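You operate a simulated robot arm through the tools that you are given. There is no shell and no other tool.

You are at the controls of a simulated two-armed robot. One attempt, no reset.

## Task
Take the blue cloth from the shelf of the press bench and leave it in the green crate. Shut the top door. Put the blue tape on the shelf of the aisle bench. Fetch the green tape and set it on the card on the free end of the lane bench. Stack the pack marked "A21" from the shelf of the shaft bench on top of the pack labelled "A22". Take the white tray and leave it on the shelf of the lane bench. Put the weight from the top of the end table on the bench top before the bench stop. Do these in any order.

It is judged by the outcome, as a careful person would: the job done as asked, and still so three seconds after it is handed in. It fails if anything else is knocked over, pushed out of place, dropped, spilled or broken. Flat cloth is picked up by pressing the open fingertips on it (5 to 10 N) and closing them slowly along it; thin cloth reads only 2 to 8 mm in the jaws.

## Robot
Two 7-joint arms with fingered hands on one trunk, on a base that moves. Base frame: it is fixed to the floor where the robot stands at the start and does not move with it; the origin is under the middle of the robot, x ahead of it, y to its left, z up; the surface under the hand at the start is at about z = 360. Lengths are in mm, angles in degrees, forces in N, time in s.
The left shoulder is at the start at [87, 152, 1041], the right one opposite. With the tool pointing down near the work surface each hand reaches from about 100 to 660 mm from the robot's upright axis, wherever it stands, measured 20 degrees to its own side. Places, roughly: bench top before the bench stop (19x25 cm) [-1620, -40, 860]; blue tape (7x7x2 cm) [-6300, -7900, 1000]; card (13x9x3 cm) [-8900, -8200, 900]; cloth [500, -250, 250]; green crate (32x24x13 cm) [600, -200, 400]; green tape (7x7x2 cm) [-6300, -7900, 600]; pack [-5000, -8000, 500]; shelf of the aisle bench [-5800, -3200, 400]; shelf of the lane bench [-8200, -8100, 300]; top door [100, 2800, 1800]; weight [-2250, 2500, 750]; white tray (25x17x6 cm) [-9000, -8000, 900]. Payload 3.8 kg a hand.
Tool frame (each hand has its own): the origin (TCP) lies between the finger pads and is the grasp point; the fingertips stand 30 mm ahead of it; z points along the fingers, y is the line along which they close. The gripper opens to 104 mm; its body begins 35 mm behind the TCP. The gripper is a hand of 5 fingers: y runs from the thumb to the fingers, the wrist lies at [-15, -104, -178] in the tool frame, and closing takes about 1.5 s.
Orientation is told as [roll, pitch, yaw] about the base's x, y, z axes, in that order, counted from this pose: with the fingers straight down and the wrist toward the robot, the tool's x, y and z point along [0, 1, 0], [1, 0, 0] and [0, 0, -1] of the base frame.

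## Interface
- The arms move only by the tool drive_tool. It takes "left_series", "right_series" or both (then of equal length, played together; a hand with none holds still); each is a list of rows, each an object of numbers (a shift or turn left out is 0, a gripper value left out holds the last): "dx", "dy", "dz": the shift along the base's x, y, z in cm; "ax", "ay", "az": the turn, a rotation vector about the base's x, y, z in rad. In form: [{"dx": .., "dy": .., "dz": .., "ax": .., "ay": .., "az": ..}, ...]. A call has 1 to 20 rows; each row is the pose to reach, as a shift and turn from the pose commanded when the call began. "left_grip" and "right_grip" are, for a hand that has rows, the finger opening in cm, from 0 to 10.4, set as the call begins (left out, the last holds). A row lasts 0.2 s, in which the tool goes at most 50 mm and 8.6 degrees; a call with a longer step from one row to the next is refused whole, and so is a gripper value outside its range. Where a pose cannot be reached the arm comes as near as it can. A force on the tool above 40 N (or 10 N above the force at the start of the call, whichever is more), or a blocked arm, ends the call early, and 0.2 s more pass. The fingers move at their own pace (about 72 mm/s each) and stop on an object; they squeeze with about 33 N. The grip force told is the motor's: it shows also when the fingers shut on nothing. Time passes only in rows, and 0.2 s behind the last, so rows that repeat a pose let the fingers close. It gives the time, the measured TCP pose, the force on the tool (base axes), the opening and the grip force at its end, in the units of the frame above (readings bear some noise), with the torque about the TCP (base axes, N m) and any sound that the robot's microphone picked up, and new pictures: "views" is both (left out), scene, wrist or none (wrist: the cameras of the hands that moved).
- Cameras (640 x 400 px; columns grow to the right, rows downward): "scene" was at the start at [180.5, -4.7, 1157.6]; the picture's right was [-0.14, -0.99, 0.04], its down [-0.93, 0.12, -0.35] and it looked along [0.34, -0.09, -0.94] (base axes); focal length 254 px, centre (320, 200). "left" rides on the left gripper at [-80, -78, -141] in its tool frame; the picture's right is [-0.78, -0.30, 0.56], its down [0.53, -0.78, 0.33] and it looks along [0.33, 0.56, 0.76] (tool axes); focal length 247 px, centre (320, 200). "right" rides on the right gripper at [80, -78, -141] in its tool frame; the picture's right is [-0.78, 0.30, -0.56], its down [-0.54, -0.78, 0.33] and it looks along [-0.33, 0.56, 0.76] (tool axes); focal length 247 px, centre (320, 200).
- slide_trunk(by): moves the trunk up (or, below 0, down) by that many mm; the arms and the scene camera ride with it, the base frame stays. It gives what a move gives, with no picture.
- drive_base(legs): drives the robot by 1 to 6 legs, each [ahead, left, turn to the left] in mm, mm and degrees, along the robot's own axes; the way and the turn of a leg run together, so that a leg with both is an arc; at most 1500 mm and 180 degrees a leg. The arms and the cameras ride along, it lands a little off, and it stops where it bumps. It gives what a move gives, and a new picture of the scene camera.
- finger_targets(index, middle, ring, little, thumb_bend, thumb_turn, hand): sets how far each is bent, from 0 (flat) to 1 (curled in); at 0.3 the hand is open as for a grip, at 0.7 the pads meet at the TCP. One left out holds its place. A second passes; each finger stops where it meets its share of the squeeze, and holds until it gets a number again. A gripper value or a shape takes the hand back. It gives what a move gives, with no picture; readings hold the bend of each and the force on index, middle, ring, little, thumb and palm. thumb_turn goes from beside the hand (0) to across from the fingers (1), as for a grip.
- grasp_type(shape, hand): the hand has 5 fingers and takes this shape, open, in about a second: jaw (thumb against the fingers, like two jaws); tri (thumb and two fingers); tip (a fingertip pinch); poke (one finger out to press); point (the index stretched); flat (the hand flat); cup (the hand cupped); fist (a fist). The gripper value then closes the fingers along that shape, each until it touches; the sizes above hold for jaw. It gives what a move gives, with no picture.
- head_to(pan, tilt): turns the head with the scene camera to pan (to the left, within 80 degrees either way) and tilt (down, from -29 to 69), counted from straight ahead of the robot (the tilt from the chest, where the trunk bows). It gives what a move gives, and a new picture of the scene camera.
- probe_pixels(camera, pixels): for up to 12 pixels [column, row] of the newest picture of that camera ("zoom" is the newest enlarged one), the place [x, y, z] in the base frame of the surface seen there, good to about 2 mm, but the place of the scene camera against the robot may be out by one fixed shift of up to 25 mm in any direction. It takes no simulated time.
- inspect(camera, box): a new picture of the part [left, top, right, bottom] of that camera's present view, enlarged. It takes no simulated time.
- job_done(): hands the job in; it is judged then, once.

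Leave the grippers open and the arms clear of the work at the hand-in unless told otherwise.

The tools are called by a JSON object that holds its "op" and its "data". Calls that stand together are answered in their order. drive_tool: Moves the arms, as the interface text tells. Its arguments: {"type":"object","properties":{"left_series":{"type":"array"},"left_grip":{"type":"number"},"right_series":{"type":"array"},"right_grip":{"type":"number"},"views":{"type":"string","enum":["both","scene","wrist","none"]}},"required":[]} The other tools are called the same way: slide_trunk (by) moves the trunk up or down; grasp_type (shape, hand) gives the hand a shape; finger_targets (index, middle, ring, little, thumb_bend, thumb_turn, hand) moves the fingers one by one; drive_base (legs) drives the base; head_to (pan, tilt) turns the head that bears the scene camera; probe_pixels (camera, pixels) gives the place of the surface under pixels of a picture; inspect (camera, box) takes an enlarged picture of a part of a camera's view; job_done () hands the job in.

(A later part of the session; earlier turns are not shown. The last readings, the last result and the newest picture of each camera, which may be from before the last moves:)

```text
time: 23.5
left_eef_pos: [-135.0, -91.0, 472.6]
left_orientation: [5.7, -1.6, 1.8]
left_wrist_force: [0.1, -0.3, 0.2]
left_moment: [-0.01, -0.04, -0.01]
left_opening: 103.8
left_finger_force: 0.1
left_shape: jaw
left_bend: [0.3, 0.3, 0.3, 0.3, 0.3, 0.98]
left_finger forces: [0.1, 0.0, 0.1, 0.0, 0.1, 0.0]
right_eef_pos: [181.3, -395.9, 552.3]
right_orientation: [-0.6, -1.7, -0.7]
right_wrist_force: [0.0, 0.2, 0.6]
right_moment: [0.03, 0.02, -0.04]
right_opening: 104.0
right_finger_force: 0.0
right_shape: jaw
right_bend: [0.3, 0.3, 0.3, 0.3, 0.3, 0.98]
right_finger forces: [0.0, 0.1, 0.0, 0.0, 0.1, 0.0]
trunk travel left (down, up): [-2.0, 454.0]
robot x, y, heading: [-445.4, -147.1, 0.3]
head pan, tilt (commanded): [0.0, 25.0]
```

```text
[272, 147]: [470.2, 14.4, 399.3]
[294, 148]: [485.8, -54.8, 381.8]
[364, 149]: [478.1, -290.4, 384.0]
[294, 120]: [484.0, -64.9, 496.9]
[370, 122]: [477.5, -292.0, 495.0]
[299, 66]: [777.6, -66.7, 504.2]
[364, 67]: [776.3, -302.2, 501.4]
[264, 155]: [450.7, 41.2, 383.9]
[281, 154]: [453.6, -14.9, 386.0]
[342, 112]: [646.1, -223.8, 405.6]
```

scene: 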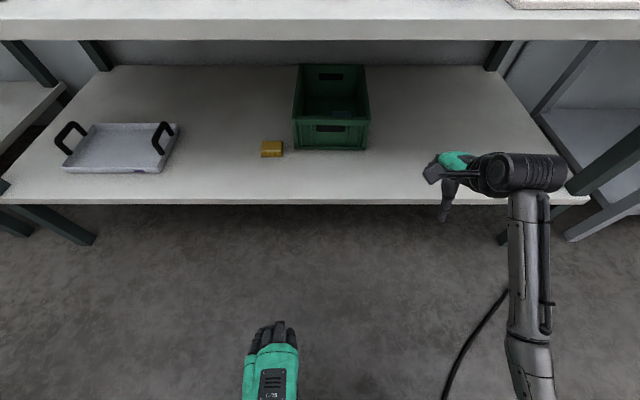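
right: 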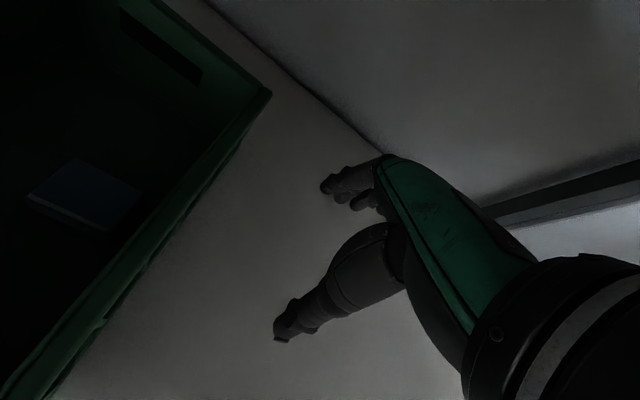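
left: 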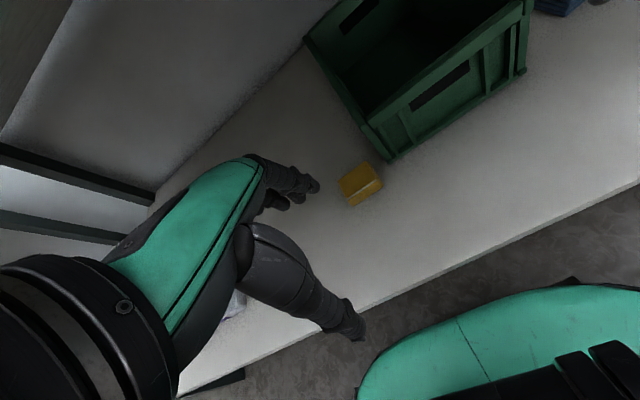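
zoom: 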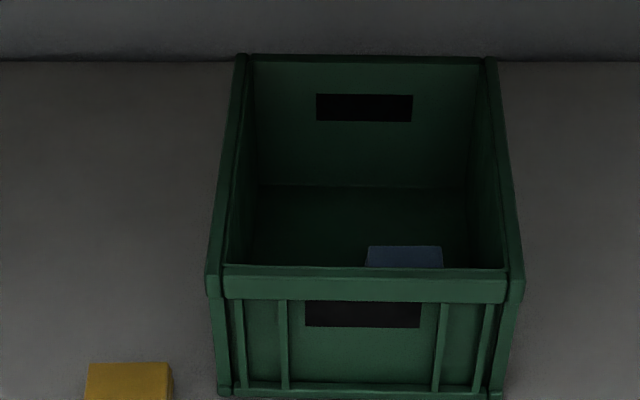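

The crate shifted roughly 15 mm to the right and turned ~2° (rear end right). It is simple to set straight: I drive back in with the same arm posture and push its rear right side gently to the left.

{"op": "drive_base", "data": {"legs": [[445, -10, 0]]}}

{"op": "inspect", "data": {"camera": "right", "box": [0, 0, 640, 400]}}

```text
time: 26.2
left_eef_pos: [315.0, -102.7, 471.9]
left_orientation: [5.6, -1.6, 1.5]
left_wrist_force: [-0.6, -0.1, 1.1]
left_moment: [-0.01, -0.01, 0.02]
left_opening: 103.9
left_finger_force: 0.1
left_shape: jaw
left_bend: [0.3, 0.3, 0.3, 0.3, 0.3, 0.98]
left_finger forces: [0.0, 0.1, 0.1, 0.0, 0.0, 0.0]
right_eef_pos: [629.7, -407.5, 551.6]
right_orientation: [-0.5, -1.7, -0.8]
right_wrist_force: [-0.5, 0.3, 0.2]
right_moment: [0.0, -0.01, 0.0]
right_opening: 103.8
right_finger_force: 0.0
right_shape: jaw
right_bend: [0.3, 0.3, 0.3, 0.3, 0.3, 0.98]
right_finger forces: [0.0, 0.1, 0.0, 0.0, 0.0, 0.1]
trunk travel left (down, up): [-2.0, 454.0]
robot x, y, heading: [2.5, -161.1, -0.2]
head pan, tilt (commanded): [0.0, 25.0]
```

scene: 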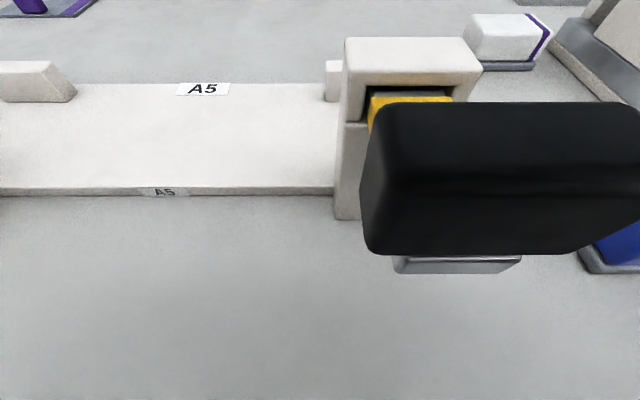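

```text
1.00 times, centred on (320, 200) of right (not enlarged: the box is as wide or as high as the picture)
```

zoom: 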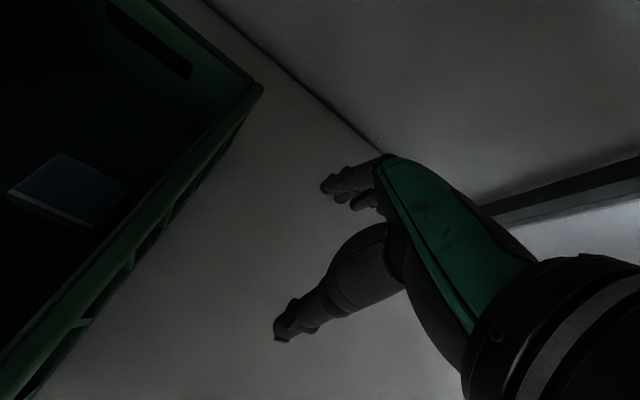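

The hand is back beside the crate. I probe the crate's right rim in this view, then lower the hand to z≈440 next to it.

{"op": "probe_pixels", "data": {"camera": "zoom", "pixels": [[258, 85], [205, 150], [150, 212], [85, 285], [230, 140], [180, 210], [110, 310]]}}

{"op": "drive_tool", "data": {"right_series": [{"dz": -3}, {"dz": -6}, {"dz": -9}, {"dz": -11}], "views": "wrist"}}

```text
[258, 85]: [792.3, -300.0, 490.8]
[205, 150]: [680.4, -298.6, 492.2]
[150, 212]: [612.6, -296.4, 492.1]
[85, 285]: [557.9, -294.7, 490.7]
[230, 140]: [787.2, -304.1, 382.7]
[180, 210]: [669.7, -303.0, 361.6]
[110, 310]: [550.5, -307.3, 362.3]
```

```text
time: 27.2
left_eef_pos: [313.8, -102.0, 470.7]
left_orientation: [5.7, -1.8, 1.5]
left_wrist_force: [0.8, -0.2, 1.0]
left_moment: [0.02, -0.01, 0.0]
left_opening: 103.7
left_finger_force: 0.1
left_shape: jaw
left_bend: [0.3, 0.3, 0.3, 0.3, 0.3, 0.98]
left_finger forces: [0.0, 0.0, 0.0, 0.0, 0.1, 0.1]
right_eef_pos: [627.2, -410.9, 442.4]
right_orientation: [-0.5, -1.7, -0.9]
right_wrist_force: [-0.4, 0.3, -0.1]
right_moment: [-0.03, 0.02, 0.01]
right_opening: 103.6
right_finger_force: 0.0
right_shape: jaw
right_bend: [0.3, 0.3, 0.3, 0.3, 0.3, 0.98]
right_finger forces: [0.0, 0.0, 0.1, 0.0, 0.0, 0.1]
trunk travel left (down, up): [-2.0, 454.0]
robot x, y, heading: [3.1, -160.9, -0.0]
head pan, tilt (commanded): [0.0, 25.0]
```

right: 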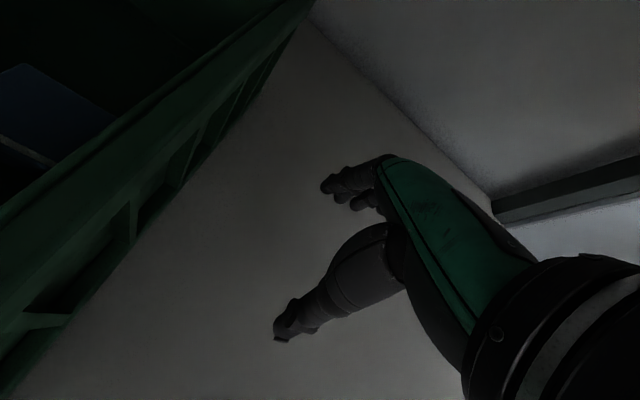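

The rim now runs from y=-294 (front) to -300 (rear); originally ≈-277. I close in slowly to the left, 65 mm first, then check.

{"op": "drive_tool", "data": {"right_series": [{"dy": 3}, {"dy": 5.5}, {"dy": 7.5}, {"dy": 8.5}], "views": "wrist"}}

```text
time: 28.2
left_eef_pos: [314.4, -102.3, 473.5]
left_orientation: [5.6, -1.7, 1.5]
left_wrist_force: [0.2, 0.3, -0.2]
left_moment: [0.02, 0.0, 0.02]
left_opening: 103.8
left_finger_force: 0.0
left_shape: jaw
left_bend: [0.3, 0.3, 0.3, 0.3, 0.3, 0.98]
left_finger forces: [0.1, 0.0, 0.0, 0.0, 0.0, 0.1]
right_eef_pos: [628.8, -325.0, 442.1]
right_orientation: [-0.5, -1.8, -1.0]
right_wrist_force: [-0.1, -2.3, 1.7]
right_moment: [0.1, 0.03, 0.05]
right_opening: 103.9
right_finger_force: 0.0
right_shape: jaw
right_bend: [0.3, 0.3, 0.3, 0.3, 0.3, 0.98]
right_finger forces: [0.1, 0.1, 0.1, 0.0, 2.0, 0.0]
trunk travel left (down, up): [-2.0, 454.0]
robot x, y, heading: [4.4, -158.8, 0.0]
head pan, tilt (commanded): [0.0, 25.0]
```

right: 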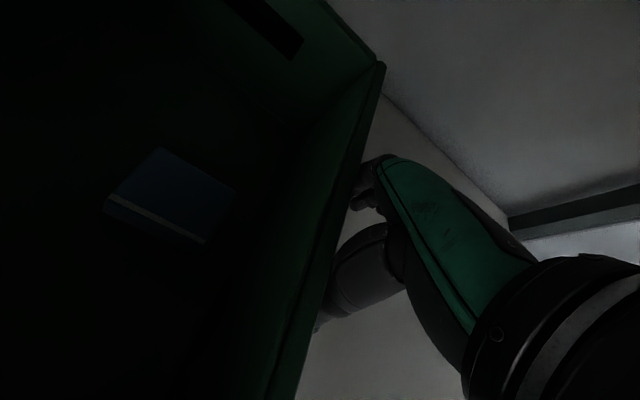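

Light contact (2.3 N). I probe the rim to see where the crate stands now.

{"op": "probe_pixels", "data": {"camera": "right", "pixels": [[378, 70], [365, 120], [345, 190], [325, 250], [305, 320], [285, 375]]}}

```text
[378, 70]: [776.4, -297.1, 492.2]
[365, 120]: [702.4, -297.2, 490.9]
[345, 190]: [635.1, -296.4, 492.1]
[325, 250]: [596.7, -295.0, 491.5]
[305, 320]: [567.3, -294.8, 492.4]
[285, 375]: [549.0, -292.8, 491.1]
```

Contact is by the thumb, at the crate's middle/front. To push the rear I back off 20 mm, yaw the hand 0.3 rad left so the far fingers lead, shift forward 30 mm, and push again.

{"op": "drive_tool", "data": {"right_series": [{"dy": -2.5}, {"dx": 1.5, "dy": -3, "az": 0.12}, {"dx": 3, "dy": -3, "az": 0.24}, {"dx": 4, "dy": -3, "az": 0.35}], "views": "wrist"}}

```text
time: 29.2
left_eef_pos: [316.0, -102.3, 472.8]
left_orientation: [5.7, -1.6, 1.5]
left_wrist_force: [-0.5, -0.6, 0.7]
left_moment: [-0.04, 0.0, -0.03]
left_opening: 103.6
left_finger_force: 0.1
left_shape: jaw
left_bend: [0.3, 0.3, 0.3, 0.3, 0.3, 0.98]
left_finger forces: [0.0, 0.1, 0.1, 0.1, 0.0, 0.1]
right_eef_pos: [670.2, -353.2, 442.3]
right_orientation: [-0.5, -1.7, 19.3]
right_wrist_force: [0.2, 0.5, 0.3]
right_moment: [0.01, 0.03, -0.02]
right_opening: 103.7
right_finger_force: 0.1
right_shape: jaw
right_bend: [0.3, 0.3, 0.3, 0.3, 0.3, 0.98]
right_finger forces: [0.0, 0.0, 0.0, 0.0, 0.0, 0.0]
trunk travel left (down, up): [-2.0, 454.0]
robot x, y, heading: [2.9, -160.2, -0.2]
head pan, tilt (commanded): [0.0, 25.0]
```

right: 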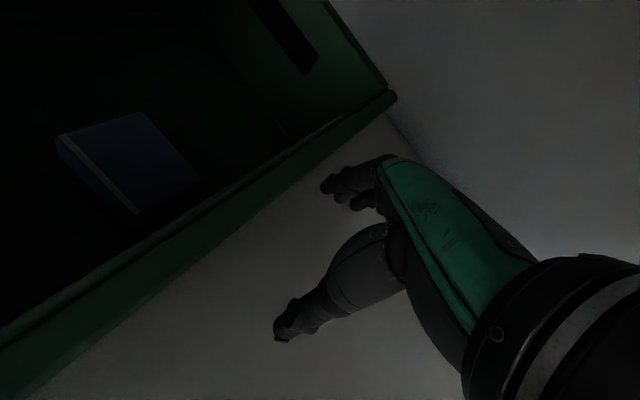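

Pose reached. Now I push left in small steps of 10 mm and read the force.

{"op": "drive_tool", "data": {"right_series": [{"dy": 1}, {"dy": 2}, {"dy": 2.8}, {"dy": 3.4}], "views": "wrist"}}

{"op": "inspect", "data": {"camera": "right", "box": [200, 0, 520, 200]}}

```text
time: 30.2
left_eef_pos: [315.8, -102.7, 471.6]
left_orientation: [5.8, -1.7, 1.5]
left_wrist_force: [0.0, 0.3, 0.7]
left_moment: [0.0, -0.01, -0.01]
left_opening: 103.9
left_finger_force: 0.0
left_shape: jaw
left_bend: [0.3, 0.3, 0.3, 0.3, 0.3, 0.98]
left_finger forces: [0.0, 0.0, 0.0, 0.1, 0.1, 0.0]
right_eef_pos: [669.8, -319.0, 443.4]
right_orientation: [-0.6, -1.8, 19.1]
right_wrist_force: [0.4, -2.3, 0.1]
right_moment: [0.0, 0.01, -0.09]
right_opening: 104.0
right_finger_force: 0.0
right_shape: jaw
right_bend: [0.3, 0.3, 0.3, 0.3, 0.3, 0.98]
right_finger forces: [1.5, 0.1, 0.0, 0.0, 0.0, 0.1]
trunk travel left (down, up): [-2.0, 454.0]
robot x, y, heading: [5.0, -159.0, -0.1]
head pan, tilt (commanded): [0.0, 25.0]
```

right: 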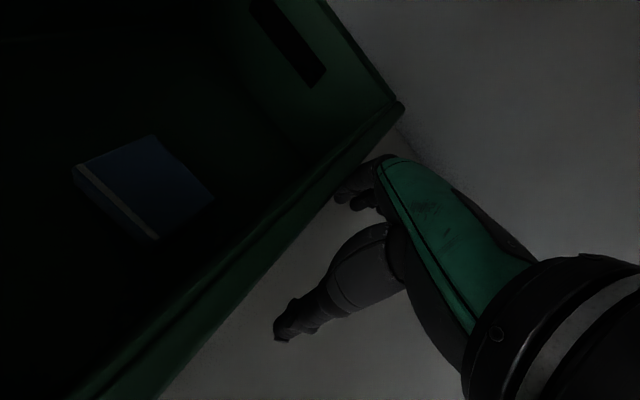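

```text
2.00 times, centred on (360, 100) of right
```

zoom: 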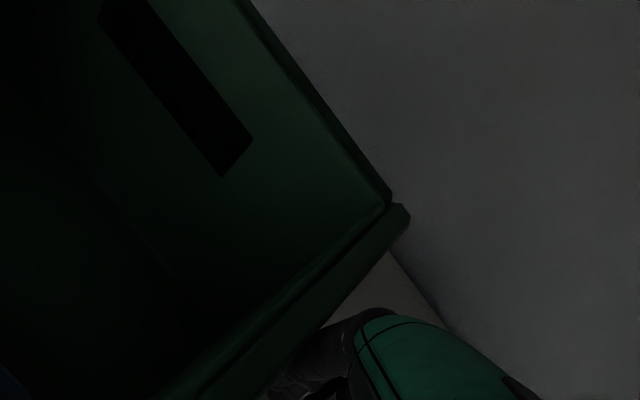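

Index finger in contact with 1.5 N. I probe the rim, then push further 15 mm.

{"op": "probe_pixels", "data": {"camera": "right", "pixels": [[402, 107], [350, 155], [300, 210], [240, 280], [180, 345]]}}

{"op": "drive_tool", "data": {"right_series": [{"dy": 0.6}, {"dy": 1.2}, {"dy": 1.6}], "views": "wrist"}}

```text
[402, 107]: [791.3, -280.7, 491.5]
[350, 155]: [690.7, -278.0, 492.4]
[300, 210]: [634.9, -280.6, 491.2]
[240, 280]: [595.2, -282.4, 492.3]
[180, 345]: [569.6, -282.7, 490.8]
```

```text
time: 31.0
left_eef_pos: [315.7, -102.9, 472.7]
left_orientation: [5.7, -1.7, 1.5]
left_wrist_force: [0.3, 0.7, 0.4]
left_moment: [-0.01, -0.01, -0.05]
left_opening: 103.6
left_finger_force: 0.1
left_shape: jaw
left_bend: [0.3, 0.3, 0.3, 0.3, 0.3, 0.98]
left_finger forces: [0.1, 0.0, 0.0, 0.1, 0.0, 0.0]
right_eef_pos: [669.2, -302.7, 443.5]
right_orientation: [-0.5, -1.7, 19.2]
right_wrist_force: [1.0, -1.8, 0.3]
right_moment: [-0.01, 0.0, -0.09]
right_opening: 103.4
right_finger_force: 0.0
right_shape: jaw
right_bend: [0.3, 0.3, 0.3, 0.3, 0.3, 0.98]
right_finger forces: [1.6, 0.1, 0.0, 0.0, 0.0, 0.0]
trunk travel left (down, up): [-2.0, 454.0]
robot x, y, heading: [7.1, -162.9, 0.1]
head pan, tilt (commanded): [0.0, 25.0]
```

right: 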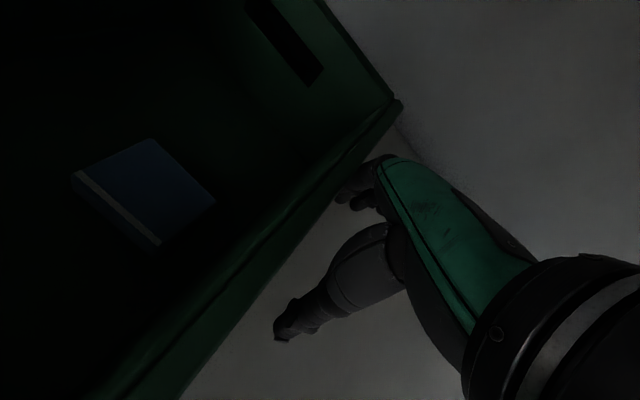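

I read the rim after that push.

{"op": "probe_pixels", "data": {"camera": "right", "pixels": [[400, 107], [350, 155], [300, 210], [240, 290], [185, 375]]}}

```text
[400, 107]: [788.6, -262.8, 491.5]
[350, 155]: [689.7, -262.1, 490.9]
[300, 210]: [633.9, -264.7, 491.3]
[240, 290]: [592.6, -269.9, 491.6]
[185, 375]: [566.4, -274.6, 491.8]
```

The rear is now about 12 mm left of the original and the front near the original; that is close enough, so I stop pushing. I back the hand off to the right, raise it and unyaw.

{"op": "drive_tool", "data": {"right_series": [{"dy": -3}, {"dy": -6}, {"dx": -2, "dy": -9, "az": -0.12}, {"dx": -4, "dy": -11, "dz": 3, "az": -0.24}, {"dx": -5, "dy": -11, "dz": 6, "az": -0.34}, {"dx": -5, "dy": -11, "dz": 9, "az": -0.34}, {"dx": -5, "dy": -11, "dz": 11, "az": -0.34}], "views": "wrist"}}

{"op": "drive_base", "data": {"legs": [[-450, 0, 0]]}}

{"op": "inspect", "data": {"camera": "scene", "box": [240, 50, 400, 150]}}

{"op": "probe_pixels", "data": {"camera": "zoom", "pixels": [[225, 392], [497, 393], [237, 60], [495, 60], [210, 280], [518, 280], [130, 365]]}}

```text
time: 32.6
left_eef_pos: [314.8, -103.1, 472.6]
left_orientation: [5.7, -1.7, 1.5]
left_wrist_force: [-1.3, -0.3, -0.1]
left_moment: [0.0, 0.01, 0.01]
left_opening: 103.6
left_finger_force: 0.1
left_shape: jaw
left_bend: [0.3, 0.3, 0.3, 0.3, 0.3, 0.98]
left_finger forces: [0.0, 0.1, 0.0, 0.0, 0.0, 0.0]
right_eef_pos: [618.1, -413.8, 552.3]
right_orientation: [-0.5, -1.6, -0.5]
right_wrist_force: [0.1, -0.1, -0.7]
right_moment: [0.0, 0.04, 0.03]
right_opening: 103.7
right_finger_force: 0.0
right_shape: jaw
right_bend: [0.3, 0.3, 0.3, 0.3, 0.3, 0.98]
right_finger forces: [0.1, 0.0, 0.1, 0.0, 0.1, 0.0]
trunk travel left (down, up): [-2.0, 454.0]
robot x, y, heading: [3.3, -157.9, -0.2]
head pan, tilt (commanded): [0.0, 25.0]
```

right: 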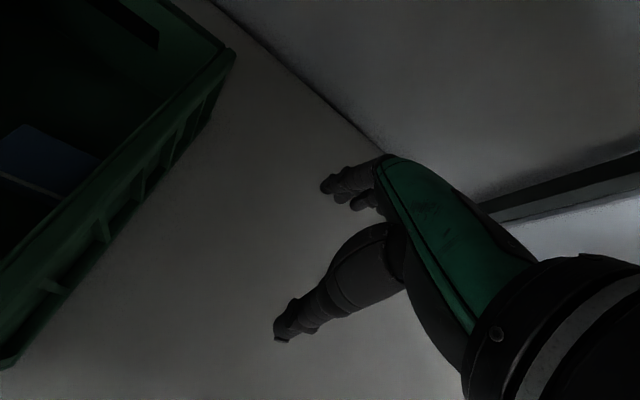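

```text
time: 35.3
left_eef_pos: [-128.2, -103.6, 472.8]
left_orientation: [5.8, -1.8, 0.9]
left_wrist_force: [-0.7, 0.3, -0.1]
left_moment: [0.02, 0.0, -0.01]
left_opening: 103.7
left_finger_force: 0.0
left_shape: jaw
left_bend: [0.3, 0.3, 0.3, 0.3, 0.3, 0.98]
left_finger forces: [0.0, 0.0, 0.0, 0.1, 0.0, 0.0]
right_eef_pos: [171.5, -418.4, 551.9]
right_orientation: [-0.5, -1.8, -1.0]
right_wrist_force: [-0.7, 1.3, -0.1]
right_moment: [0.04, -0.04, 0.0]
right_opening: 103.6
right_finger_force: 0.0
right_shape: jaw
right_bend: [0.3, 0.3, 0.3, 0.3, 0.3, 0.98]
right_finger forces: [0.1, 0.0, 0.0, 0.0, 0.0, 0.1]
trunk travel left (down, up): [-2.0, 454.0]
robot x, y, heading: [-444.2, -154.2, -1.1]
head pan, tilt (commanded): [0.0, 25.0]
```

scene: 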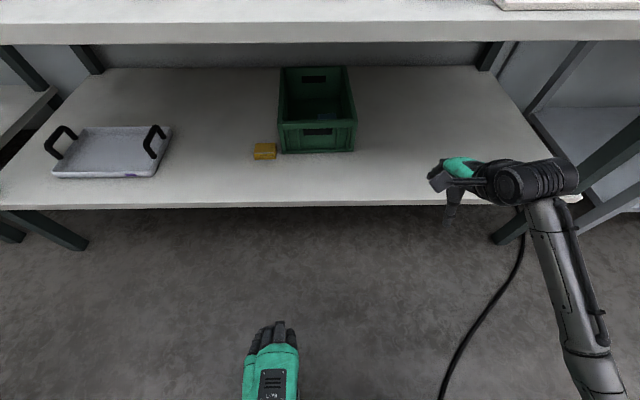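

```text
4.00 times, centred on (320, 100) of scene
```

zoom: 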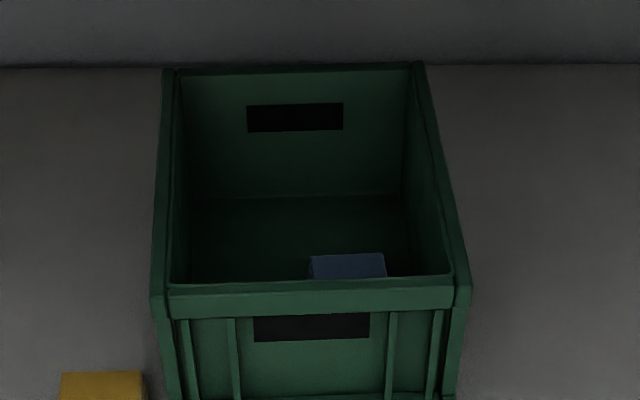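

```text
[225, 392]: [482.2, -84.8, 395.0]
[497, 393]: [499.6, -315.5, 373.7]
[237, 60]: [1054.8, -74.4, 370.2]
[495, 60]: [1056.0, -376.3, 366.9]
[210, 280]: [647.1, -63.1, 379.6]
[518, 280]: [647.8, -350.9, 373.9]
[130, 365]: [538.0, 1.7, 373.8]
```

{"op": "probe_pixels", "data": {"camera": "zoom", "pixels": [[156, 305], [466, 295], [170, 74], [420, 68], [176, 395], [455, 390], [100, 380]]}}

```text
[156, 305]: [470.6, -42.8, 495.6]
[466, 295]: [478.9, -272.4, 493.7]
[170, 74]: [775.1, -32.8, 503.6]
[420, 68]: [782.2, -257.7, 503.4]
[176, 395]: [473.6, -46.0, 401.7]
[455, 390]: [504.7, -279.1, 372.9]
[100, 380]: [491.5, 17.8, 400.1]
```

The crate now stands within ~13 mm of where it began, cloth inside. Good. Next I raise the trunk 130 mm and tuck the right arm back for travel.

{"op": "slide_trunk", "data": {"by": 130}}

{"op": "drive_tool", "data": {"right_series": [{"dx": -4, "dy": 1}, {"dx": -8, "dy": 2}, {"dx": -12, "dy": 3}, {"dx": -16, "dy": 4}, {"dx": -20, "dy": 4}, {"dx": -24, "dy": 4}, {"dx": -28, "dy": 4}, {"dx": -32, "dy": 4}], "views": "scene"}}

```text
time: 36.7
left_eef_pos: [-97.6, -51.5, 650.1]
left_orientation: [8.9, -9.8, 1.8]
left_wrist_force: [0.0, 0.0, 0.0]
left_moment: [0.01, 0.02, 0.0]
left_opening: 103.7
left_finger_force: 0.1
left_shape: jaw
left_bend: [0.3, 0.3, 0.3, 0.3, 0.3, 0.98]
left_finger forces: [0.0, 0.0, 0.1, 0.0, 0.0, 0.1]
right_eef_pos: [172.1, -419.1, 686.6]
right_orientation: [-0.6, -2.2, -1.1]
right_wrist_force: [-0.2, 0.1, 0.9]
right_moment: [-0.01, -0.01, 0.01]
right_opening: 103.6
right_finger_force: 0.1
right_shape: jaw
right_bend: [0.3, 0.3, 0.3, 0.3, 0.3, 0.98]
right_finger forces: [0.0, 0.0, 0.0, 0.1, 0.0, 0.0]
trunk travel left (down, up): [-132.0, 325.0]
robot x, y, heading: [-442.3, -157.4, -0.7]
head pan, tilt (commanded): [0.0, 25.0]
stopped: the arm was blocked; the commanded pose is now the measured one
```

```text
time: 38.5
left_eef_pos: [-98.3, -52.9, 648.3]
left_orientation: [9.0, -9.6, 1.8]
left_wrist_force: [-0.3, 0.1, -0.7]
left_moment: [-0.03, -0.01, -0.04]
left_opening: 103.4
left_finger_force: 0.0
left_shape: jaw
left_bend: [0.3, 0.3, 0.3, 0.3, 0.3, 0.98]
left_finger forces: [0.0, 0.0, 0.0, 0.0, 0.0, 0.0]
right_eef_pos: [-128.0, -380.8, 644.7]
right_orientation: [-0.6, -2.2, -0.9]
right_wrist_force: [0.0, 0.2, 0.1]
right_moment: [0.01, -0.02, -0.03]
right_opening: 103.7
right_finger_force: 0.0
right_shape: jaw
right_bend: [0.3, 0.3, 0.3, 0.3, 0.3, 0.98]
right_finger forces: [0.0, 0.0, 0.0, 0.1, 0.1, 0.0]
right hand out of reach, approached as far as the arm can: row 7, 8
trunk travel left (down, up): [-132.0, 325.0]
robot x, y, heading: [-444.5, -158.3, -0.8]
head pan, tilt (commanded): [0.0, 25.0]
```

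scene: 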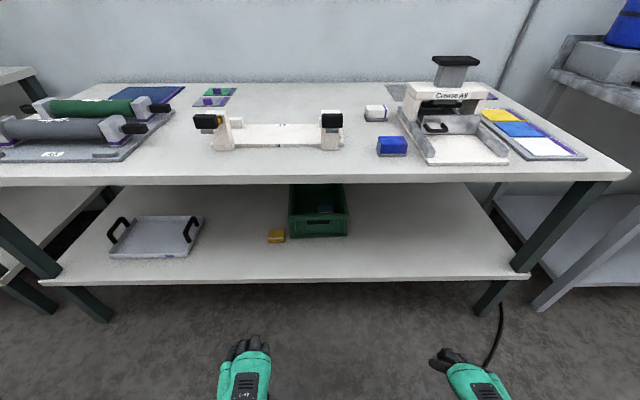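

Arms tucked. Now I survey the room: pan left and right with a low tilt.

{"op": "head_to", "data": {"pan": 80, "tilt": 5}}

{"op": "head_to", "data": {"pan": -80, "tilt": 5}}

```text
time: 40.1
left_eef_pos: [-98.5, -51.9, 647.7]
left_orientation: [8.9, -9.5, 1.7]
left_wrist_force: [0.3, 0.0, 0.0]
left_moment: [-0.02, -0.01, -0.01]
left_opening: 103.8
left_finger_force: 0.2
left_shape: jaw
left_bend: [0.3, 0.3, 0.3, 0.3, 0.3, 0.98]
left_finger forces: [0.0, 0.1, 0.1, 0.0, 0.0, 0.0]
right_eef_pos: [-126.0, -381.3, 645.6]
right_orientation: [-0.4, -2.1, -1.0]
right_wrist_force: [0.8, 0.5, -0.5]
right_moment: [0.03, -0.02, -0.01]
right_opening: 103.9
right_finger_force: 0.2
right_shape: jaw
right_bend: [0.3, 0.3, 0.3, 0.3, 0.3, 0.98]
right_finger forces: [0.0, 0.0, 0.1, 0.0, 0.0, 0.1]
trunk travel left (down, up): [-132.0, 325.0]
robot x, y, heading: [-439.6, -156.0, -0.7]
head pan, tilt (commanded): [80.0, 5.0]
```

scene: 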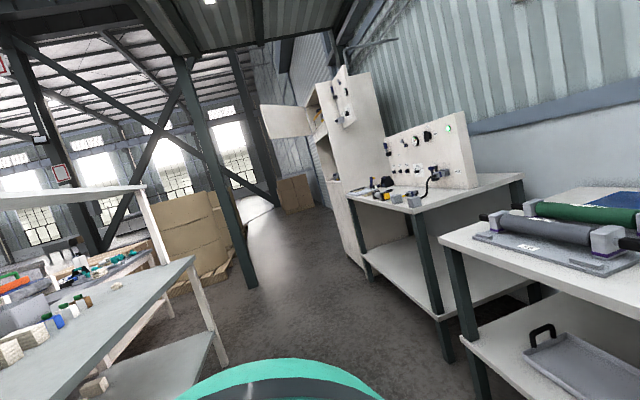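

```text
time: 42.5
left_eef_pos: [-99.2, -51.6, 646.8]
left_orientation: [9.0, -9.5, 1.7]
left_wrist_force: [-0.2, -0.5, 0.1]
left_moment: [0.0, -0.01, -0.01]
left_opening: 103.9
left_finger_force: 0.2
left_shape: jaw
left_bend: [0.3, 0.3, 0.3, 0.3, 0.3, 0.98]
left_finger forces: [0.0, 0.0, 0.0, 0.0, 0.0, 0.0]
right_eef_pos: [-127.3, -381.0, 644.9]
right_orientation: [-0.4, -2.0, -1.0]
right_wrist_force: [-0.7, -0.2, -0.1]
right_moment: [0.02, 0.02, 0.0]
right_opening: 103.8
right_finger_force: 0.0
right_shape: jaw
right_bend: [0.3, 0.3, 0.3, 0.3, 0.3, 0.98]
right_finger forces: [0.0, 0.0, 0.0, 0.1, 0.0, 0.0]
trunk travel left (down, up): [-132.0, 325.0]
robot x, y, heading: [-444.4, -154.3, -0.7]
head pan, tilt (commanded): [-80.0, 5.0]
```

scene: 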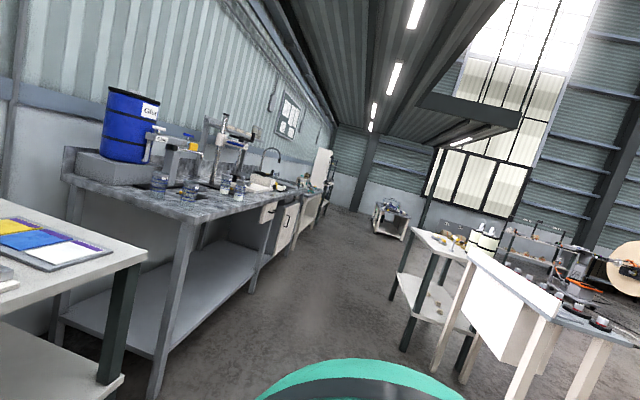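

I see, to the left, a tall white cabinet with an open upper door beyond the next bench, an aisle free in between (a column on the left side). I turn left 90° in place and look.

{"op": "drive_base", "data": {"legs": [[0, 0, 90]]}}

{"op": "head_to", "data": {"pan": 0, "tilt": 10}}

```text
time: 46.6
left_eef_pos: [-531.4, 189.0, 647.8]
left_orientation: [9.0, -9.6, 89.3]
left_wrist_force: [0.1, 0.3, -0.2]
left_moment: [0.02, 0.03, 0.02]
left_opening: 103.8
left_finger_force: 0.0
left_shape: jaw
left_bend: [0.3, 0.3, 0.3, 0.3, 0.3, 0.98]
left_finger forces: [0.1, 0.0, 0.0, 0.0, 0.0, 0.0]
right_eef_pos: [-204.1, 147.4, 645.4]
right_orientation: [-0.5, -2.1, 86.5]
right_wrist_force: [-0.4, -1.0, -0.5]
right_moment: [0.01, -0.05, 0.0]
right_opening: 103.8
right_finger_force: 0.0
right_shape: jaw
right_bend: [0.3, 0.3, 0.3, 0.3, 0.3, 0.98]
right_finger forces: [0.1, 0.0, 0.0, 0.1, 0.0, 0.0]
trunk travel left (down, up): [-132.0, 325.0]
robot x, y, heading: [-441.9, -153.2, 86.7]
head pan, tilt (commanded): [-80.0, 5.0]
```

scene: 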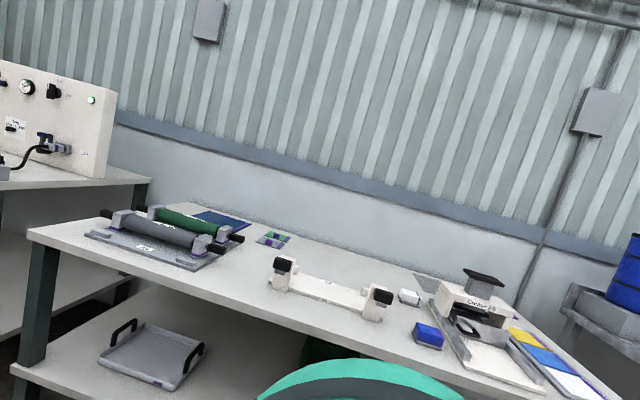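

```text
time: 48.2
left_eef_pos: [-531.3, 189.8, 648.0]
left_orientation: [9.1, -9.6, 89.3]
left_wrist_force: [-0.5, -0.5, 0.4]
left_moment: [0.03, 0.02, 0.01]
left_opening: 103.8
left_finger_force: 0.0
left_shape: jaw
left_bend: [0.3, 0.3, 0.3, 0.3, 0.3, 0.98]
left_finger forces: [0.0, 0.1, 0.1, 0.0, 0.0, 0.0]
right_eef_pos: [-204.6, 146.6, 645.5]
right_orientation: [-0.5, -2.1, 86.6]
right_wrist_force: [0.9, 0.6, 0.7]
right_moment: [0.01, 0.01, 0.0]
right_opening: 103.9
right_finger_force: 0.1
right_shape: jaw
right_bend: [0.3, 0.3, 0.3, 0.3, 0.3, 0.98]
right_finger forces: [0.1, 0.1, 0.0, 0.0, 0.1, 0.0]
trunk travel left (down, up): [-132.0, 325.0]
robot x, y, heading: [-440.0, -157.9, 87.0]
head pan, tilt (commanded): [0.0, 10.0]
```

scene: 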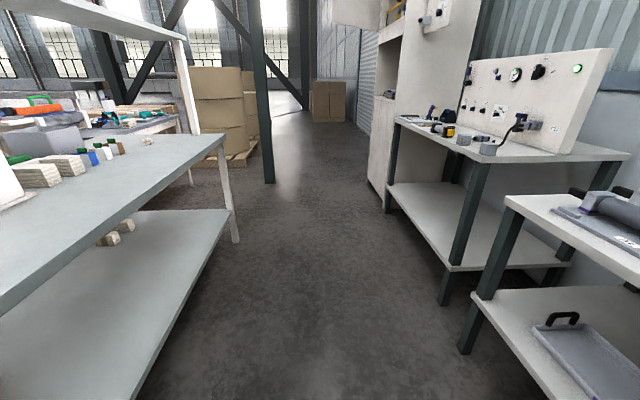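

The aisle ahead is clear. I tilt up to see the cabinet door.

{"op": "head_to", "data": {"pan": -10, "tilt": -15}}

{"op": "inspect", "data": {"camera": "scene", "box": [240, 100, 480, 250]}}

```text
time: 49.1
left_eef_pos: [-531.9, 189.5, 648.1]
left_orientation: [9.1, -9.7, 89.3]
left_wrist_force: [-0.2, 0.4, 0.3]
left_moment: [0.0, 0.02, 0.01]
left_opening: 103.6
left_finger_force: 0.1
left_shape: jaw
left_bend: [0.3, 0.3, 0.3, 0.3, 0.3, 0.98]
left_finger forces: [0.1, 0.1, 0.1, 0.1, 0.0, 0.1]
right_eef_pos: [-204.4, 147.8, 644.8]
right_orientation: [-0.6, -2.0, 86.5]
right_wrist_force: [-0.5, -0.2, 0.5]
right_moment: [0.01, 0.02, -0.01]
right_opening: 103.8
right_finger_force: 0.0
right_shape: jaw
right_bend: [0.3, 0.3, 0.3, 0.3, 0.3, 0.98]
right_finger forces: [0.0, 0.1, 0.0, 0.0, 0.1, 0.0]
trunk travel left (down, up): [-132.0, 325.0]
robot x, y, heading: [-442.1, -157.2, 86.9]
head pan, tilt (commanded): [-10.0, -15.0]
```

scene: 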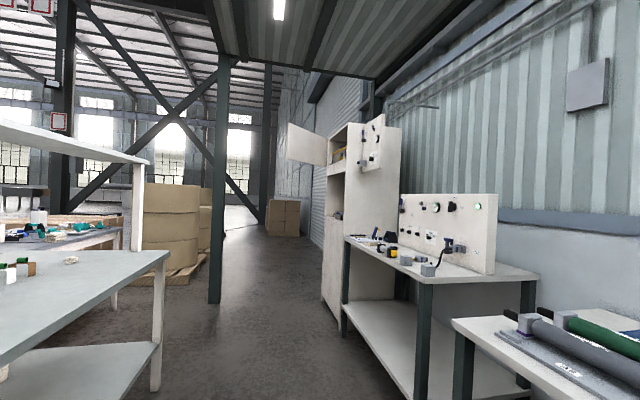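

```text
2.67 times, centred on (360, 175) of scene
```

zoom: 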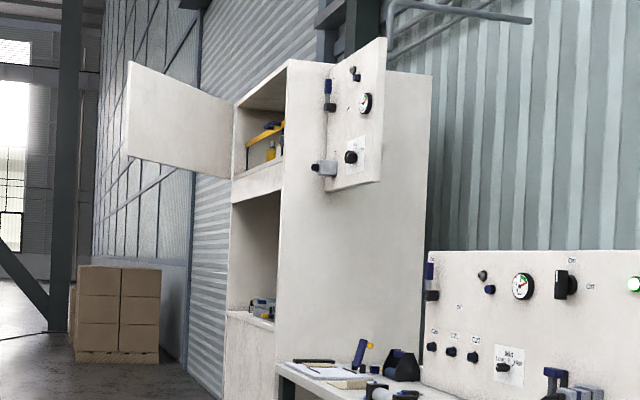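

I see the cabinet's top compartment with its door hinged on the far side and standing open into the aisle. I probe its corners.

{"op": "probe_pixels", "data": {"camera": "zoom", "pixels": [[130, 66], [130, 152], [228, 106], [228, 175], [238, 150], [287, 66], [285, 200], [240, 200], [280, 320], [232, 310], [350, 300], [425, 80]]}}

{"op": "probe_pixels", "data": {"camera": "scene", "pixels": [[166, 255], [158, 385], [215, 300], [150, 160], [345, 240], [344, 330], [325, 290], [452, 325], [270, 300], [240, 260]]}}

```text
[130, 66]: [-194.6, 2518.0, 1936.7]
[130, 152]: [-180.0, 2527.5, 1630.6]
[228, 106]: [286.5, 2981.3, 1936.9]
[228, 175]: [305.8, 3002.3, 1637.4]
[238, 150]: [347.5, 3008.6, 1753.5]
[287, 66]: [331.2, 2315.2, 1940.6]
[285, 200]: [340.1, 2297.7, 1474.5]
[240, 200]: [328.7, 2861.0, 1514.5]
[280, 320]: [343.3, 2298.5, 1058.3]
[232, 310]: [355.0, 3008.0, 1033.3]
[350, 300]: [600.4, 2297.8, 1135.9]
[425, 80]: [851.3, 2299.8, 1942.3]
```

```text
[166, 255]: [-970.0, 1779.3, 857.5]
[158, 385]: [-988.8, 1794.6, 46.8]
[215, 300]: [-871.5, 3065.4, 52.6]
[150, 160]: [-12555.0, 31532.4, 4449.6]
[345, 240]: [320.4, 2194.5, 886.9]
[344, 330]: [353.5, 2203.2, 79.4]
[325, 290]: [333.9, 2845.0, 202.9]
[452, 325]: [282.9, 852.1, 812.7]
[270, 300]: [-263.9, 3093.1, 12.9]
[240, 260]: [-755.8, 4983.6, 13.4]
```

The door: hinge near [330,3000], free edge near [-190,2520], z 1630–1937, so it stands ~47° open and must be pushed from its far/aisle side toward the cabinet. The robot is low enough to pass under it. I drive up the aisle along x≈-440 to y≈2650, then turn to face the cabinet.

{"op": "drive_base", "data": {"legs": [[0, 0, 3], [1400, 0, 0], [1400, 60, 0], [0, 0, -90]]}}

```text
time: 67.0
left_eef_pos: [-192.6, 2798.3, 647.5]
left_orientation: [9.0, -9.5, 4.0]
left_wrist_force: [0.2, -0.2, 0.6]
left_moment: [-0.02, 0.03, 0.03]
left_opening: 103.6
left_finger_force: 0.0
left_shape: jaw
left_bend: [0.3, 0.3, 0.3, 0.3, 0.3, 0.98]
left_finger forces: [0.1, 0.1, 0.1, 0.0, 0.0, 0.0]
right_eef_pos: [-206.3, 2468.9, 644.5]
right_orientation: [-0.5, -2.1, 1.2]
right_wrist_force: [0.1, -1.1, -0.5]
right_moment: [0.0, 0.02, 0.01]
right_opening: 104.0
right_finger_force: 0.1
right_shape: jaw
right_bend: [0.3, 0.3, 0.3, 0.3, 0.3, 0.98]
right_finger forces: [0.1, 0.0, 0.0, 0.0, 0.0, 0.0]
trunk travel left (down, up): [-132.0, 325.0]
robot x, y, heading: [-531.0, 2680.4, 1.6]
head pan, tilt (commanded): [-10.0, -15.0]
```

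scene: 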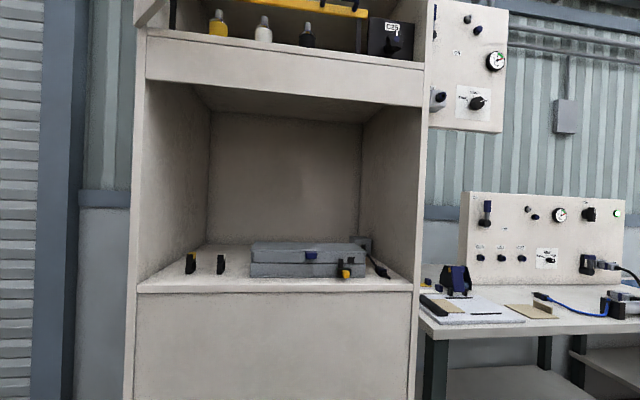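

I'm in front of the cabinet. I tilt the head fully up and raise the trunk to reach the door.

{"op": "slide_trunk", "data": {"by": 320}}

{"op": "head_to", "data": {"pan": -20, "tilt": -15}}

```text
time: 70.2
left_eef_pos: [-190.4, 2847.0, 967.4]
left_orientation: [14.4, -10.7, 4.7]
left_wrist_force: [-0.2, -0.7, -0.6]
left_moment: [-0.01, -0.03, 0.02]
left_opening: 103.7
left_finger_force: 0.1
left_shape: jaw
left_bend: [0.3, 0.3, 0.3, 0.3, 0.3, 0.98]
left_finger forces: [0.1, 0.1, 0.0, 0.1, 0.0, 0.0]
right_eef_pos: [-207.6, 2468.7, 965.4]
right_orientation: [-0.5, -2.1, 1.3]
right_wrist_force: [0.8, -0.2, -0.4]
right_moment: [0.01, 0.0, 0.0]
right_opening: 103.7
right_finger_force: 0.1
right_shape: jaw
right_bend: [0.3, 0.3, 0.3, 0.3, 0.3, 0.98]
right_finger forces: [0.0, 0.1, 0.0, 0.1, 0.0, 0.1]
trunk travel left (down, up): [-452.0, 5.0]
robot x, y, heading: [-530.2, 2679.5, 1.8]
head pan, tilt (commanded): [-10.0, -15.0]
```

```text
time: 70.9
left_eef_pos: [-192.4, 2849.0, 964.6]
left_orientation: [14.6, -10.4, 4.7]
left_wrist_force: [-0.4, 0.4, 0.2]
left_moment: [-0.05, -0.02, -0.01]
left_opening: 103.7
left_finger_force: 0.0
left_shape: jaw
left_bend: [0.3, 0.3, 0.3, 0.3, 0.3, 0.98]
left_finger forces: [0.1, 0.0, 0.1, 0.0, 0.0, 0.1]
right_eef_pos: [-207.2, 2468.0, 965.2]
right_orientation: [-0.6, -2.1, 1.3]
right_wrist_force: [-0.2, -0.2, -1.3]
right_moment: [-0.01, -0.02, 0.0]
right_opening: 103.8
right_finger_force: 0.0
right_shape: jaw
right_bend: [0.3, 0.3, 0.3, 0.3, 0.3, 0.98]
right_finger forces: [0.0, 0.0, 0.0, 0.0, 0.0, 0.1]
trunk travel left (down, up): [-452.0, 5.0]
robot x, y, heading: [-534.1, 2680.2, 1.5]
head pan, tilt (commanded): [-20.0, -15.0]
```

scene: 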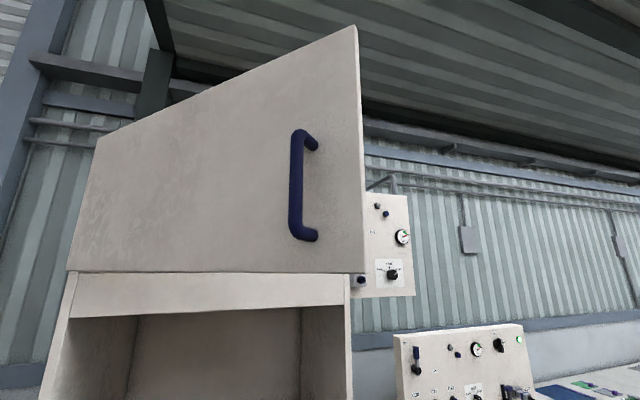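

I see the door's outer face with a blue handle near its free edge (304,185). I probe it.

{"op": "probe_pixels", "data": {"camera": "scene", "pixels": [[355, 35], [360, 265], [298, 185], [316, 240], [340, 180], [250, 180], [150, 200], [100, 150], [75, 265], [340, 285]]}}

```text
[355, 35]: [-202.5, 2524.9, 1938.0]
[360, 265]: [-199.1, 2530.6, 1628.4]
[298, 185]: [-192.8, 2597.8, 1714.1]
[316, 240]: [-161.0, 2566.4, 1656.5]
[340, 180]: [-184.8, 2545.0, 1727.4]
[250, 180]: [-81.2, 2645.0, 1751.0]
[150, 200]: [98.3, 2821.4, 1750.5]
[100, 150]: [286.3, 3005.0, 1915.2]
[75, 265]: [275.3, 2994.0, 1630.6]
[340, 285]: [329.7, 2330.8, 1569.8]
```

The outer face runs from [-185,2545] to [286,3005] and the handle is near [-193,2598,1714]. I shift the base 120 mm to the left so the right arm works clear of the head, and make a fist.

{"op": "drive_base", "data": {"legs": [[-30, 130, -1.6]]}}

{"op": "grasp_type", "data": {"shape": "fist", "hand": "right"}}

```text
time: 72.2
left_eef_pos: [-218.5, 2964.9, 962.1]
left_orientation: [14.8, -10.0, 3.3]
left_wrist_force: [0.5, -0.7, 0.2]
left_moment: [0.0, 0.01, 0.02]
left_opening: 103.7
left_finger_force: 0.0
left_shape: jaw
left_bend: [0.3, 0.3, 0.3, 0.3, 0.3, 0.98]
left_finger forces: [0.1, 0.1, 0.1, 0.1, 0.0, 0.0]
right_eef_pos: [-245.3, 2581.8, 964.4]
right_orientation: [-0.3, -2.1, -0.6]
right_wrist_force: [-0.1, -0.3, -0.4]
right_moment: [-0.03, -0.02, -0.02]
right_opening: 103.6
right_finger_force: 0.2
right_shape: jaw
right_bend: [0.3, 0.3, 0.3, 0.3, 0.3, 0.98]
right_finger forces: [0.1, 0.0, 0.1, 0.0, 0.0, 0.0]
trunk travel left (down, up): [-452.0, 5.0]
robot x, y, heading: [-559.4, 2809.1, 0.0]
head pan, tilt (commanded): [-20.0, -15.0]
```

scene: 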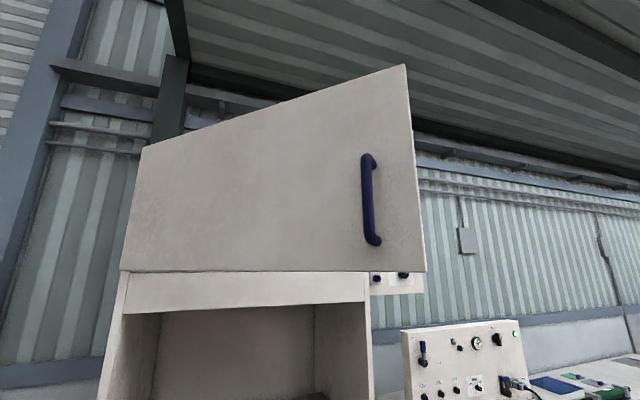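

```text
time: 73.1
left_eef_pos: [-218.6, 2967.4, 961.6]
left_orientation: [14.9, -10.0, 3.2]
left_wrist_force: [0.6, 0.0, 0.1]
left_moment: [-0.02, 0.02, 0.0]
left_opening: 103.7
left_finger_force: 0.0
left_shape: jaw
left_bend: [0.3, 0.3, 0.3, 0.3, 0.3, 0.98]
left_finger forces: [0.0, 0.0, 0.1, 0.0, 0.0, 0.1]
right_eef_pos: [-244.7, 2586.3, 965.7]
right_orientation: [-0.6, -2.0, -0.5]
right_wrist_force: [-0.4, -0.3, -0.2]
right_moment: [0.03, -0.04, 0.0]
right_opening: 0.0
right_finger_force: 0.1
right_shape: fist
right_bend: [1.0, 1.0, 1.0, 1.0, 0.86, 0.85]
right_finger forces: [0.0, 0.0, 0.1, 0.1, 0.0, 0.1]
trunk travel left (down, up): [-452.0, 5.0]
robot x, y, heading: [-560.9, 2809.4, -0.3]
head pan, tilt (commanded): [-20.0, -15.0]
```

Fist made. I raise the right hand to z≈1720 while turning it to point forward (about -1.5 rad about y), staying ~100 mm in front of the door face.

{"op": "drive_tool", "data": {"right_series": [{"dz": 4.7, "ay": -0.1, "dx": -0.5}, {"dz": 9.4, "ay": -0.2, "dx": -1}, {"dz": 14.1, "ay": -0.3, "dx": -2}, {"dz": 18.8, "ay": -0.4, "dx": -3}, {"dz": 23.5, "ay": -0.5, "dx": -3}, {"dz": 28.2, "ay": -0.6, "dx": -3}, {"dz": 32.9, "ay": -0.7, "dx": -3}, {"dz": 37.6, "ay": -0.8, "dx": -3}, {"dz": 42.3, "ay": -0.9, "dx": -3}, {"dz": 47, "ay": -1.0, "dx": -3}, {"dz": 51.7, "ay": -1.1, "dx": -3}, {"dz": 56.4, "ay": -1.2, "dx": -3}, {"dz": 61.1, "ay": -1.3, "dx": -3}, {"dz": 65.8, "ay": -1.4, "dx": -3}, {"dz": 70.5, "ay": -1.5, "dx": -3}, {"dz": 75.0, "ay": -1.55, "dx": -3}]}}

```text
time: 75.4
left_eef_pos: [-221.7, 2963.9, 963.4]
left_orientation: [15.0, -10.1, 3.2]
left_wrist_force: [0.2, 0.5, 0.6]
left_moment: [0.04, -0.04, -0.02]
left_opening: 103.8
left_finger_force: 0.1
left_shape: jaw
left_bend: [0.3, 0.3, 0.3, 0.3, 0.3, 0.98]
left_finger forces: [0.0, 0.1, 0.0, 0.0, 0.0, 0.0]
right_eef_pos: [-184.5, 2540.0, 1557.0]
right_orientation: [1.0, -57.9, -2.3]
right_wrist_force: [-0.6, -1.1, 1.8]
right_moment: [0.0, -0.02, 0.05]
right_opening: 95.8
right_finger_force: 0.0
right_shape: fist
right_bend: [1.0, 1.0, 1.0, 1.0, 0.86, 0.85]
right_finger forces: [0.0, 0.0, 0.0, 0.0, 0.0, 0.1]
right hand out of reach, approached as far as the arm can: row 2, 3, 4, 5, 6, 7, 8, 9, 10, 11
trunk travel left (down, up): [-452.0, 5.0]
robot x, y, heading: [-561.5, 2805.9, -0.4]
head pan, tilt (commanded): [-20.0, -15.0]
stopped in row 11 (right hand): the force on the tool passed its limit at 107 N (the readings are from after the stop); the commanded pose is now the measured one
```

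scene: 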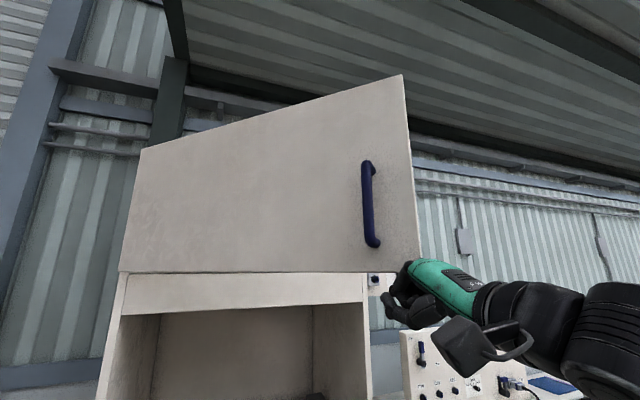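
right: 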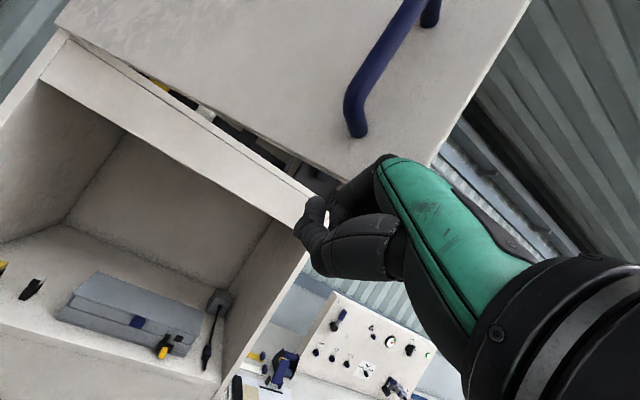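

The hand drifted forward (too near the body to be reachable) and touched the door's lower edge. I lower it and pull it back, away from the door.

{"op": "drive_tool", "data": {"right_series": [{"dz": -4}, {"dz": -8, "dx": -2}, {"dz": -10, "dx": -5}, {"dz": -10, "dx": -8}]}}

```text
time: 76.4
left_eef_pos: [-218.3, 2967.3, 962.7]
left_orientation: [14.8, -9.9, 3.1]
left_wrist_force: [0.3, -0.8, 0.1]
left_moment: [0.01, 0.02, -0.03]
left_opening: 103.7
left_finger_force: 0.1
left_shape: jaw
left_bend: [0.3, 0.3, 0.3, 0.3, 0.3, 0.98]
left_finger forces: [0.0, 0.0, 0.0, 0.0, 0.0, 0.1]
right_eef_pos: [-183.9, 2494.3, 1539.3]
right_orientation: [0.6, -58.0, -2.1]
right_wrist_force: [-0.9, -0.3, 0.5]
right_moment: [0.0, 0.03, 0.0]
right_opening: 96.1
right_finger_force: 0.1
right_shape: fist
right_bend: [1.0, 1.0, 1.0, 1.0, 0.86, 0.85]
right_finger forces: [0.0, 0.1, 0.0, 0.0, 0.0, 0.0]
right hand out of reach, approached as far as the arm can: row 1, 2, 3, 4
trunk travel left (down, up): [-452.0, 5.0]
robot x, y, heading: [-559.1, 2804.5, -0.3]
head pan, tilt (commanded): [-20.0, -15.0]
```

scene: 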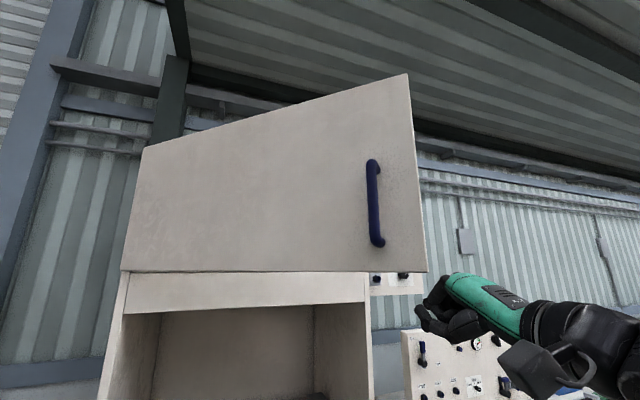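
right: 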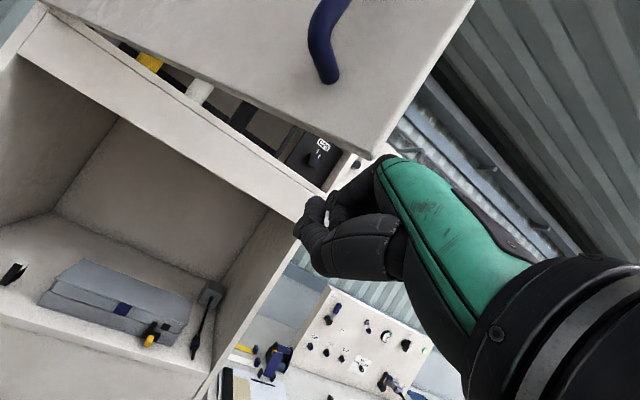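

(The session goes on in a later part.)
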